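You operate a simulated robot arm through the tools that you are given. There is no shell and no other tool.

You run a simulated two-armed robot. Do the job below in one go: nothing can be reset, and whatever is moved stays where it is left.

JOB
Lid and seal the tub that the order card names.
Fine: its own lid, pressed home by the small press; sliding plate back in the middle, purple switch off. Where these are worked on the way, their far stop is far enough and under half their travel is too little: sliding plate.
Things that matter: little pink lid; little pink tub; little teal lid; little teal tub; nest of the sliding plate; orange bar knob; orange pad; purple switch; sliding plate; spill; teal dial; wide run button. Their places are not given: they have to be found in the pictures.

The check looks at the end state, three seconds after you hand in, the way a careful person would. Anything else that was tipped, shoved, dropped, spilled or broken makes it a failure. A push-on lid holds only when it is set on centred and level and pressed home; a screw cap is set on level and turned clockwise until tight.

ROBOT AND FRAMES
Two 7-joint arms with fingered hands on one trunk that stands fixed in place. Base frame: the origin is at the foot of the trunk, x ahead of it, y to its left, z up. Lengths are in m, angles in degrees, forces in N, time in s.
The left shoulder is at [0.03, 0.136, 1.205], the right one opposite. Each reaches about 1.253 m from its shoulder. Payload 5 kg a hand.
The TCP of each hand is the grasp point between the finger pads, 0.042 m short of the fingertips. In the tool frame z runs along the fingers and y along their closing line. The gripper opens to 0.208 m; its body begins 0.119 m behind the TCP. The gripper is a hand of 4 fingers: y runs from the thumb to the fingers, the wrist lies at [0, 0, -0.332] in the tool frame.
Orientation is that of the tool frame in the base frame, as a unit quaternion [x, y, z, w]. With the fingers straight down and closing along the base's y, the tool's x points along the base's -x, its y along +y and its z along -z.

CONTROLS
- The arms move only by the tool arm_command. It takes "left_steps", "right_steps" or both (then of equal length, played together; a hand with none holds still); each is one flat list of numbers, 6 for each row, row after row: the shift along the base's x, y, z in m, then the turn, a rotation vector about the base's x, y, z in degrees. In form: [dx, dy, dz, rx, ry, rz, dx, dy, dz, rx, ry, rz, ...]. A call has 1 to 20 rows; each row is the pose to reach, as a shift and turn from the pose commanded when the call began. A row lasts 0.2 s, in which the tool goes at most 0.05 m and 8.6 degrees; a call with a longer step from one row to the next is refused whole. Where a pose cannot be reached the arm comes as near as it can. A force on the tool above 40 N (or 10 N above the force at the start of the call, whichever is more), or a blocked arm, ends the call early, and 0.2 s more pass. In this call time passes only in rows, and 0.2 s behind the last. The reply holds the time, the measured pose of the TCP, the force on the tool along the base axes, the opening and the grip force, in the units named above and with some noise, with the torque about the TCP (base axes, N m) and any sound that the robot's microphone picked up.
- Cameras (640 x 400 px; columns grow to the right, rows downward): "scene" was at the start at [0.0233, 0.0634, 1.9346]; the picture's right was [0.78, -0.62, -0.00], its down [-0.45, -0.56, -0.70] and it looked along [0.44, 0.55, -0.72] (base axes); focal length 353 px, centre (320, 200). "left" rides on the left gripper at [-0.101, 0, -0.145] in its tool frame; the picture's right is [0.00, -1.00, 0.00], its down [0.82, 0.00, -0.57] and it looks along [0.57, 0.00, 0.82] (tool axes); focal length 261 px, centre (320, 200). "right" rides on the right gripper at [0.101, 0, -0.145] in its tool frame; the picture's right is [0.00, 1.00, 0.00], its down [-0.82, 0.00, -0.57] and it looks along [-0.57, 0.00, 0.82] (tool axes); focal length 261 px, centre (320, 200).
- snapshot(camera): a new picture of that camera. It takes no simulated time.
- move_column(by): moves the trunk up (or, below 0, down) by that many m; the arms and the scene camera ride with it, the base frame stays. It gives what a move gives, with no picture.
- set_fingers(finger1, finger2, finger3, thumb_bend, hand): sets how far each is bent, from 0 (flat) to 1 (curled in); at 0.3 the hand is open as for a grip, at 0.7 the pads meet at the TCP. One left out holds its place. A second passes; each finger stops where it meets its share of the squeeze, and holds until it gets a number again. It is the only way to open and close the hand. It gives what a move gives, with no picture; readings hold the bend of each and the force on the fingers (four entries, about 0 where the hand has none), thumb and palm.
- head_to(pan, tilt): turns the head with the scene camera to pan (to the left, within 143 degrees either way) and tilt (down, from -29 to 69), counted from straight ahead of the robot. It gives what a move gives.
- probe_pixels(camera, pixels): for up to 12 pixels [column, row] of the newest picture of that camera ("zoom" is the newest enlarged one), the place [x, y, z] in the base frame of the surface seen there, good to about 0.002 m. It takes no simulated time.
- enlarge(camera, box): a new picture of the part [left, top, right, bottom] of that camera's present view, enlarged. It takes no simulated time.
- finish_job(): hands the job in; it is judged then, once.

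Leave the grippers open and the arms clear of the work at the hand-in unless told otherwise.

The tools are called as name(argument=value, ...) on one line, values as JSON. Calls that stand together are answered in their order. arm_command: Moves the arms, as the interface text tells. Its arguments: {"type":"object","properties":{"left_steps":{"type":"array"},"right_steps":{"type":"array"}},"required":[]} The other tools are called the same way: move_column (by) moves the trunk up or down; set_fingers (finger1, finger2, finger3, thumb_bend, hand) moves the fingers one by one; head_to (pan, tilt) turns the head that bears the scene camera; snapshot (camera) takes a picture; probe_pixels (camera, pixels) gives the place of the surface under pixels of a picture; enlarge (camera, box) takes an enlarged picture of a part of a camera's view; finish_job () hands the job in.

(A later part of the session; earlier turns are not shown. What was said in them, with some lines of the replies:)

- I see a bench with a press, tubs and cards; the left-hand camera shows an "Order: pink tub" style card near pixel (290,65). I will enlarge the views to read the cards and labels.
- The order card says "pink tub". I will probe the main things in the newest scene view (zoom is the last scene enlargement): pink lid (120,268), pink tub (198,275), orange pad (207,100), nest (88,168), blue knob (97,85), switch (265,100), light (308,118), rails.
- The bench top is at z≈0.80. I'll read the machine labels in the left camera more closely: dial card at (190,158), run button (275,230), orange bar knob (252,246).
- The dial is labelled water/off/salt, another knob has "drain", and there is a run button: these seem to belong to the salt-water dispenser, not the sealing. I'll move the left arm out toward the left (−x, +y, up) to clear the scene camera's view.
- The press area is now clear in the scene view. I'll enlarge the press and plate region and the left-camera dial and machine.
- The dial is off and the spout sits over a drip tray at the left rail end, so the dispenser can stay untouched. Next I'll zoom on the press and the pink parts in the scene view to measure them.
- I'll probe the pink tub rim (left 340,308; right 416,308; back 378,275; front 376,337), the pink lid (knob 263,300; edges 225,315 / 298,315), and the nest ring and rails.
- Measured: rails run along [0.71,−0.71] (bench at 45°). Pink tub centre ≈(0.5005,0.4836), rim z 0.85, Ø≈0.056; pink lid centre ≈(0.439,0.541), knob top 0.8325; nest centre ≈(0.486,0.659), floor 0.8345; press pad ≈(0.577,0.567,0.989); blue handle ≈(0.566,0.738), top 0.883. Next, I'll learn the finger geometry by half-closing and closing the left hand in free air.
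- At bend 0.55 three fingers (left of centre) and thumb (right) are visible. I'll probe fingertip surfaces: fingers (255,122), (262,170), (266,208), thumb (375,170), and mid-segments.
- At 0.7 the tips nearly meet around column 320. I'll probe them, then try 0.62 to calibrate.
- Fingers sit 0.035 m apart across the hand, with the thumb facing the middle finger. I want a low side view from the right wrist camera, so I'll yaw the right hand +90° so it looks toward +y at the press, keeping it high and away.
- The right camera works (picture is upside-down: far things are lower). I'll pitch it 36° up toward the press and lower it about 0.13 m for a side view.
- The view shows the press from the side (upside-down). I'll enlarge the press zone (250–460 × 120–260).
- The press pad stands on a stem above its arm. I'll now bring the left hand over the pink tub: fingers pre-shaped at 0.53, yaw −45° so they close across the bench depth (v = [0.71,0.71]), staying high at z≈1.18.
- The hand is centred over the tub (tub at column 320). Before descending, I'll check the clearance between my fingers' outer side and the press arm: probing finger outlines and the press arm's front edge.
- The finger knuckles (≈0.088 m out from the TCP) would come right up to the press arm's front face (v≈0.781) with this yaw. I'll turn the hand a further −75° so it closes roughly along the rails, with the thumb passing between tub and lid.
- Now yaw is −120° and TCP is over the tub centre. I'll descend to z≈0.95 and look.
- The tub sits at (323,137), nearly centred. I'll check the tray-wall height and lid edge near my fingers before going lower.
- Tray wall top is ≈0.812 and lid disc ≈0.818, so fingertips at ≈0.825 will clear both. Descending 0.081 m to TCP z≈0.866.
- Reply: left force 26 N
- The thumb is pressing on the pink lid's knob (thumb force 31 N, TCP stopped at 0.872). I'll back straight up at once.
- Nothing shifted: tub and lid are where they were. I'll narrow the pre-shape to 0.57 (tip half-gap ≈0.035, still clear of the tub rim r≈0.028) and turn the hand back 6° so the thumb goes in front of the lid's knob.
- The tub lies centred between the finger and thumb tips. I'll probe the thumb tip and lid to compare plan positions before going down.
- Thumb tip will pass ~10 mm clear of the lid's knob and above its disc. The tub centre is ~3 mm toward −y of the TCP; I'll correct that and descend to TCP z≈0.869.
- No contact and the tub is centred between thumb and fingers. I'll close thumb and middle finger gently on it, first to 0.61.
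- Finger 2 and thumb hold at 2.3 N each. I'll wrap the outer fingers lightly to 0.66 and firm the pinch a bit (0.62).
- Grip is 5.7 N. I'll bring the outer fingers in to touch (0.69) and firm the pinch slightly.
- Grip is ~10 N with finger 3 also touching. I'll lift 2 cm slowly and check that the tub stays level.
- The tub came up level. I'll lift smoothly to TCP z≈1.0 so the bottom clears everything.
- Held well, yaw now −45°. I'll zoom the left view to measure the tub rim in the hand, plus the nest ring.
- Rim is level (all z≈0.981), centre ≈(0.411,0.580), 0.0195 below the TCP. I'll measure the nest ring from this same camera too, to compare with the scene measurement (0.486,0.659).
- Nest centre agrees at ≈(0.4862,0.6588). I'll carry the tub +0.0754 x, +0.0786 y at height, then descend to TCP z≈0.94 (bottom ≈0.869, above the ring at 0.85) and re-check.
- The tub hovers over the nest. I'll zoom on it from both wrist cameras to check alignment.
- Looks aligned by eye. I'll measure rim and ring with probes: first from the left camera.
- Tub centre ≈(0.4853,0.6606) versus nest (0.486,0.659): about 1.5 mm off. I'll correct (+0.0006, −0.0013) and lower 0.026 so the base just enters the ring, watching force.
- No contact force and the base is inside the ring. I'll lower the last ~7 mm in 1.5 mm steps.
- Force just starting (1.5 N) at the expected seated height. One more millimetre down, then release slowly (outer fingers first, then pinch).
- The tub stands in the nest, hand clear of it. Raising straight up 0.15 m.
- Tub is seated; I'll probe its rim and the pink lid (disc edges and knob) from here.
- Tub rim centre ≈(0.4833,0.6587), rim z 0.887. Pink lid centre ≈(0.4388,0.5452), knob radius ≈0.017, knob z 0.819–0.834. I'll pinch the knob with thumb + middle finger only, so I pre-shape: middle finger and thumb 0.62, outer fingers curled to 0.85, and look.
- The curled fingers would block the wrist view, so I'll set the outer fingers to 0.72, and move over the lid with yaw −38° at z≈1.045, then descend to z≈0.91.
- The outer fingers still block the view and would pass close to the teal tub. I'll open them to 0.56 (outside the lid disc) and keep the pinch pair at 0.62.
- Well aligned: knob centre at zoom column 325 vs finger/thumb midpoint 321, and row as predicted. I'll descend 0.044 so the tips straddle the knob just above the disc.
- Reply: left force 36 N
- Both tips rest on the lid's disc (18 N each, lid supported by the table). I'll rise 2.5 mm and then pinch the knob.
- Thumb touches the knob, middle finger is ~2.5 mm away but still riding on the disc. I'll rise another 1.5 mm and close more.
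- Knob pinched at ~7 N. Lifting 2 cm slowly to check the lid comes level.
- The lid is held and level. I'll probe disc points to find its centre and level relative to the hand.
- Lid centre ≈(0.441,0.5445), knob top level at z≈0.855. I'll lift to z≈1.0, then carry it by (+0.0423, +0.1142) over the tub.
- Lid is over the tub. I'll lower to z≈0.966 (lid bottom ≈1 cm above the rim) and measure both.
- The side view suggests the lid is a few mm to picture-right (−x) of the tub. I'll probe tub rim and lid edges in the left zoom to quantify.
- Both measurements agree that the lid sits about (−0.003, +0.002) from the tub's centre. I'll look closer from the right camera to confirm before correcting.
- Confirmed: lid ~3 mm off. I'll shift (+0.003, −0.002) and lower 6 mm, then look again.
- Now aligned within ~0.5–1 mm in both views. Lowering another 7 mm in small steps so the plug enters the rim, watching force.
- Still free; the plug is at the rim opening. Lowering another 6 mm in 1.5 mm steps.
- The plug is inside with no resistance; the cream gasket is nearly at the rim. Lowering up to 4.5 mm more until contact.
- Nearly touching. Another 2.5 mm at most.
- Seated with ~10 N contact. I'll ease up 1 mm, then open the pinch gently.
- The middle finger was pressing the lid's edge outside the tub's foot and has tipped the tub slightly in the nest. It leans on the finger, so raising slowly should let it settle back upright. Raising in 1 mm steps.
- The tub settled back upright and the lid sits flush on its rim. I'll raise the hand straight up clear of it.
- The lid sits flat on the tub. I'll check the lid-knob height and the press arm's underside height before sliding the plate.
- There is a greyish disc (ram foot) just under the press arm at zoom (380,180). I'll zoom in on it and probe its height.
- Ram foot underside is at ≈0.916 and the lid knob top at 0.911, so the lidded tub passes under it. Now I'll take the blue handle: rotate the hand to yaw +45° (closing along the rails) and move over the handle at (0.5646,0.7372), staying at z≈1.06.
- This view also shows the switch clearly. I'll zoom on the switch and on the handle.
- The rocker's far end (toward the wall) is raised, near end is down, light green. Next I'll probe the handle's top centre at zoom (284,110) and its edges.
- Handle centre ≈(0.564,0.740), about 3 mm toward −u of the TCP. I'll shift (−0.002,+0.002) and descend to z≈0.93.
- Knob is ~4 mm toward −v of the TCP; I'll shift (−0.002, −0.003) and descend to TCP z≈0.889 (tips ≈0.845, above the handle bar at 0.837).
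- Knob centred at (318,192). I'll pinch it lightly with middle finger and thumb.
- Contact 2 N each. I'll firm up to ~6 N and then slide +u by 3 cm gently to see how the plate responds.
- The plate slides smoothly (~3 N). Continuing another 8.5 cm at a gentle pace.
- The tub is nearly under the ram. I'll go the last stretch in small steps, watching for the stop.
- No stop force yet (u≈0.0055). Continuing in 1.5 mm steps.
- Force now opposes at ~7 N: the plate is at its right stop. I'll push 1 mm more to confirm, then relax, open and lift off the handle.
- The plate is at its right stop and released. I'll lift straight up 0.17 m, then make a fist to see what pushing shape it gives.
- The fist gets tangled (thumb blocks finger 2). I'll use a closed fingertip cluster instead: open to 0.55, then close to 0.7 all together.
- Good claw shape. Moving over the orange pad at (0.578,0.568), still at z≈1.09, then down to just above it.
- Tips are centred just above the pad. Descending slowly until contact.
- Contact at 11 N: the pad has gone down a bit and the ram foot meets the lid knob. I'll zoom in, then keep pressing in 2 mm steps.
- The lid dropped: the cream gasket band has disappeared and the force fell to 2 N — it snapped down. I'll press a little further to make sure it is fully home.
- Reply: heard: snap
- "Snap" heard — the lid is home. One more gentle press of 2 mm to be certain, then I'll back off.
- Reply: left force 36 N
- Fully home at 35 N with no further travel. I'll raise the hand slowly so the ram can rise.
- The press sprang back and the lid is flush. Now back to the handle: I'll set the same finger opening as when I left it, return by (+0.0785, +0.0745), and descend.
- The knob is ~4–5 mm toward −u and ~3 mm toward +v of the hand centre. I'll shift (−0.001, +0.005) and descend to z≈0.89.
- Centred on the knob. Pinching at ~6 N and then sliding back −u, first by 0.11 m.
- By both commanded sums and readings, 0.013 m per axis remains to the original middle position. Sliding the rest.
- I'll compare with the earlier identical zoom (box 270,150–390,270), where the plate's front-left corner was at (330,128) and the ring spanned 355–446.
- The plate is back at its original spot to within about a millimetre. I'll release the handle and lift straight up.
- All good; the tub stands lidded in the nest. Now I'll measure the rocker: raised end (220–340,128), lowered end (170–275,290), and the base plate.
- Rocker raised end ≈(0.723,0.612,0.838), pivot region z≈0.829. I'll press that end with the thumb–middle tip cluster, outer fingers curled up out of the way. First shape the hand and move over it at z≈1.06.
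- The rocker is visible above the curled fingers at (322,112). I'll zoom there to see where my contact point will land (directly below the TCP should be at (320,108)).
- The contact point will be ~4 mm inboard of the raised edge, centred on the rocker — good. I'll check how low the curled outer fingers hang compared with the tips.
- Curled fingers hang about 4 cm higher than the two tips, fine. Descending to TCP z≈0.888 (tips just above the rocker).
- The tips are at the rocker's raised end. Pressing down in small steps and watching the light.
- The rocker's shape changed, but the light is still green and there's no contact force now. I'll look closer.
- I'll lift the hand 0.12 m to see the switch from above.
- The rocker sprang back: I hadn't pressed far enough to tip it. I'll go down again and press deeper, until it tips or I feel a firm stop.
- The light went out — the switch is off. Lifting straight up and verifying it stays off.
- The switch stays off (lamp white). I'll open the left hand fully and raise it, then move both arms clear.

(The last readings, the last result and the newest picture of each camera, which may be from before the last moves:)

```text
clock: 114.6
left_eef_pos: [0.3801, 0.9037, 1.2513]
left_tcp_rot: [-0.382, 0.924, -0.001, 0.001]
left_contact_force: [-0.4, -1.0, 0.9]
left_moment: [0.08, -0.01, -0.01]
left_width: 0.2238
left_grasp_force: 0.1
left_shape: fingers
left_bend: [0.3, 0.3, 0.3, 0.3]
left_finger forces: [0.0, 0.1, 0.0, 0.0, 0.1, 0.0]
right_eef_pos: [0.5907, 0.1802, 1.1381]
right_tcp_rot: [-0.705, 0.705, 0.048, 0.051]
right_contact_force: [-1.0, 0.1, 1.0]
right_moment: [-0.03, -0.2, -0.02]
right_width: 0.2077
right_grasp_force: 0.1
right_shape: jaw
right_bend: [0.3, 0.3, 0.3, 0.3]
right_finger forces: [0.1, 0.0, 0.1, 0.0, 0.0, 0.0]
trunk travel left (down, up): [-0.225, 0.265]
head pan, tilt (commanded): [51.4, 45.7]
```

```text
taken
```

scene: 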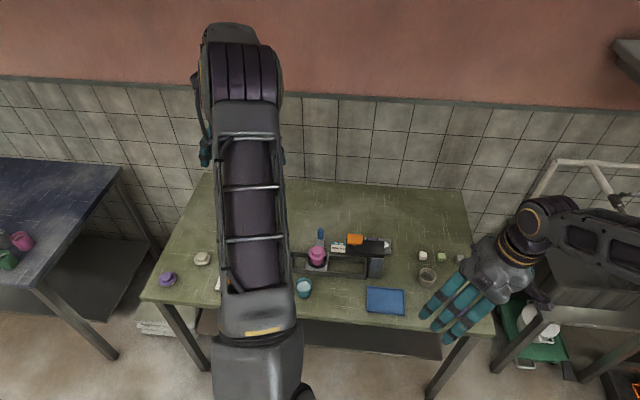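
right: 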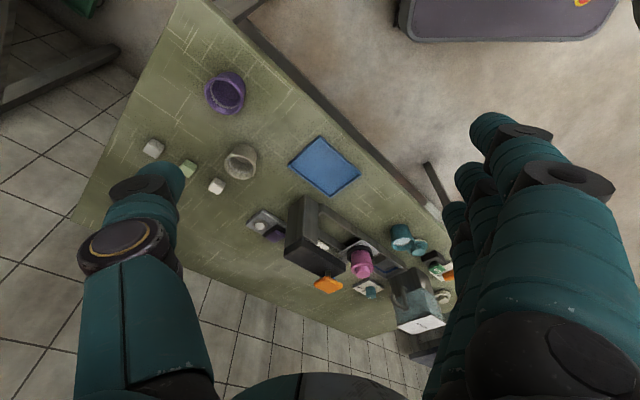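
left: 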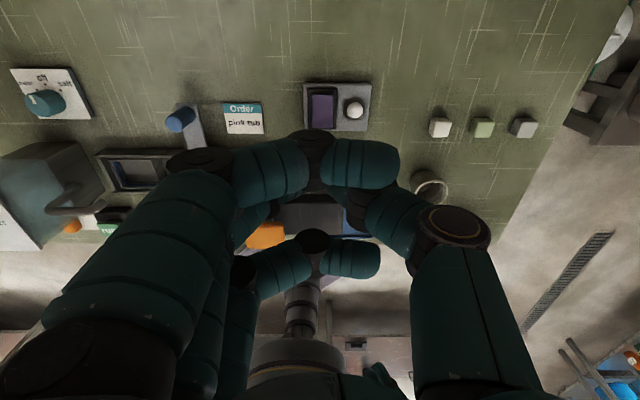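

Both arms are clear. I'll do a last close look at the tub, plate, switch, and the rest of the bench.

enlarge(camera="scene", box=[285, 220, 405, 310])

probe_pixels(camera="zoom", pixels=[[168, 160], [168, 190], [145, 185], [190, 185], [190, 60], [150, 220], [210, 250], [98, 300], [555, 140]])

enlarge(camera="right", box=[330, 210, 470, 340])

snapshot(camera="left")

```text
4.44 times, centred on (345, 265) of scene
```

zoom: 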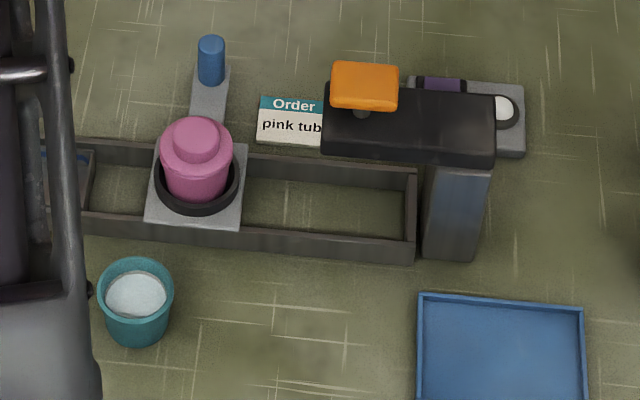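

```text
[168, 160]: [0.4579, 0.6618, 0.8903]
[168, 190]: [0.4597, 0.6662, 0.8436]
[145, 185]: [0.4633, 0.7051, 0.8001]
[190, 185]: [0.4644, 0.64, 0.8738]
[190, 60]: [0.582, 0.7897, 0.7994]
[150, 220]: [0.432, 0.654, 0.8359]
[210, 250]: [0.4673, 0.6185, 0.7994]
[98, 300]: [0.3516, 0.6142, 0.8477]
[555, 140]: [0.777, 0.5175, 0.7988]
```

```text
3.08 times, centred on (400, 275) of right
```

zoom: 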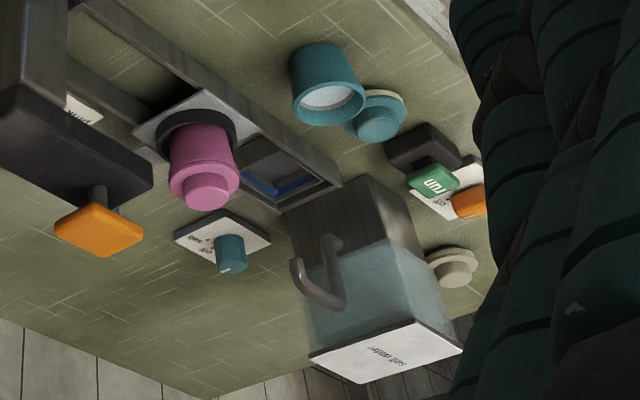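

```text
taken
```

left: 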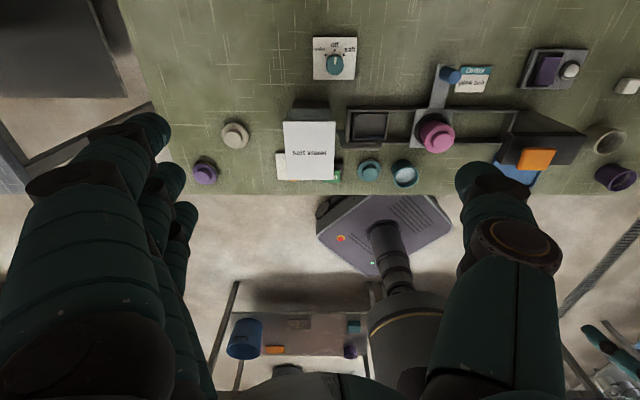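

The pink tub stands upright in the nest with its pink lid flush. The plate is back in the middle, the lamp is dark and the dial is still off. There is no spill, nothing else has moved, both hands are open and the arms are clear. Handing in.

finish_job()

```text
The job is handed in.
```

The pink tub named on the order card now has its own pink lid on, pressed home by the small press, and I've handed the job in. A "snap" sounded as I pressed, and the lid went no further at about 35 N.

- **Sliding plate:** I ran it to its right-hand stop for pressing, then brought it back to the middle, within about 2 mm of where it started.
- **Purple switch:** it is off and its lamp is dark. The first press was too light and sprang back, so I pressed it again.
- **Mishaps on the way:**
  - My thumb pushed down on the pink lid once while I was reaching for the tub.
  - The tub tipped briefly in the nest as I let go of the lid, then settled upright again.
- **Rest of the bench:** I saw no spill, and nothing else looked moved. The teal tub and lid, the dial, the orange bar knob and the run button were left untouched.
- **Robot:** both hands are open and the arms are clear. The tub is still in the nest.
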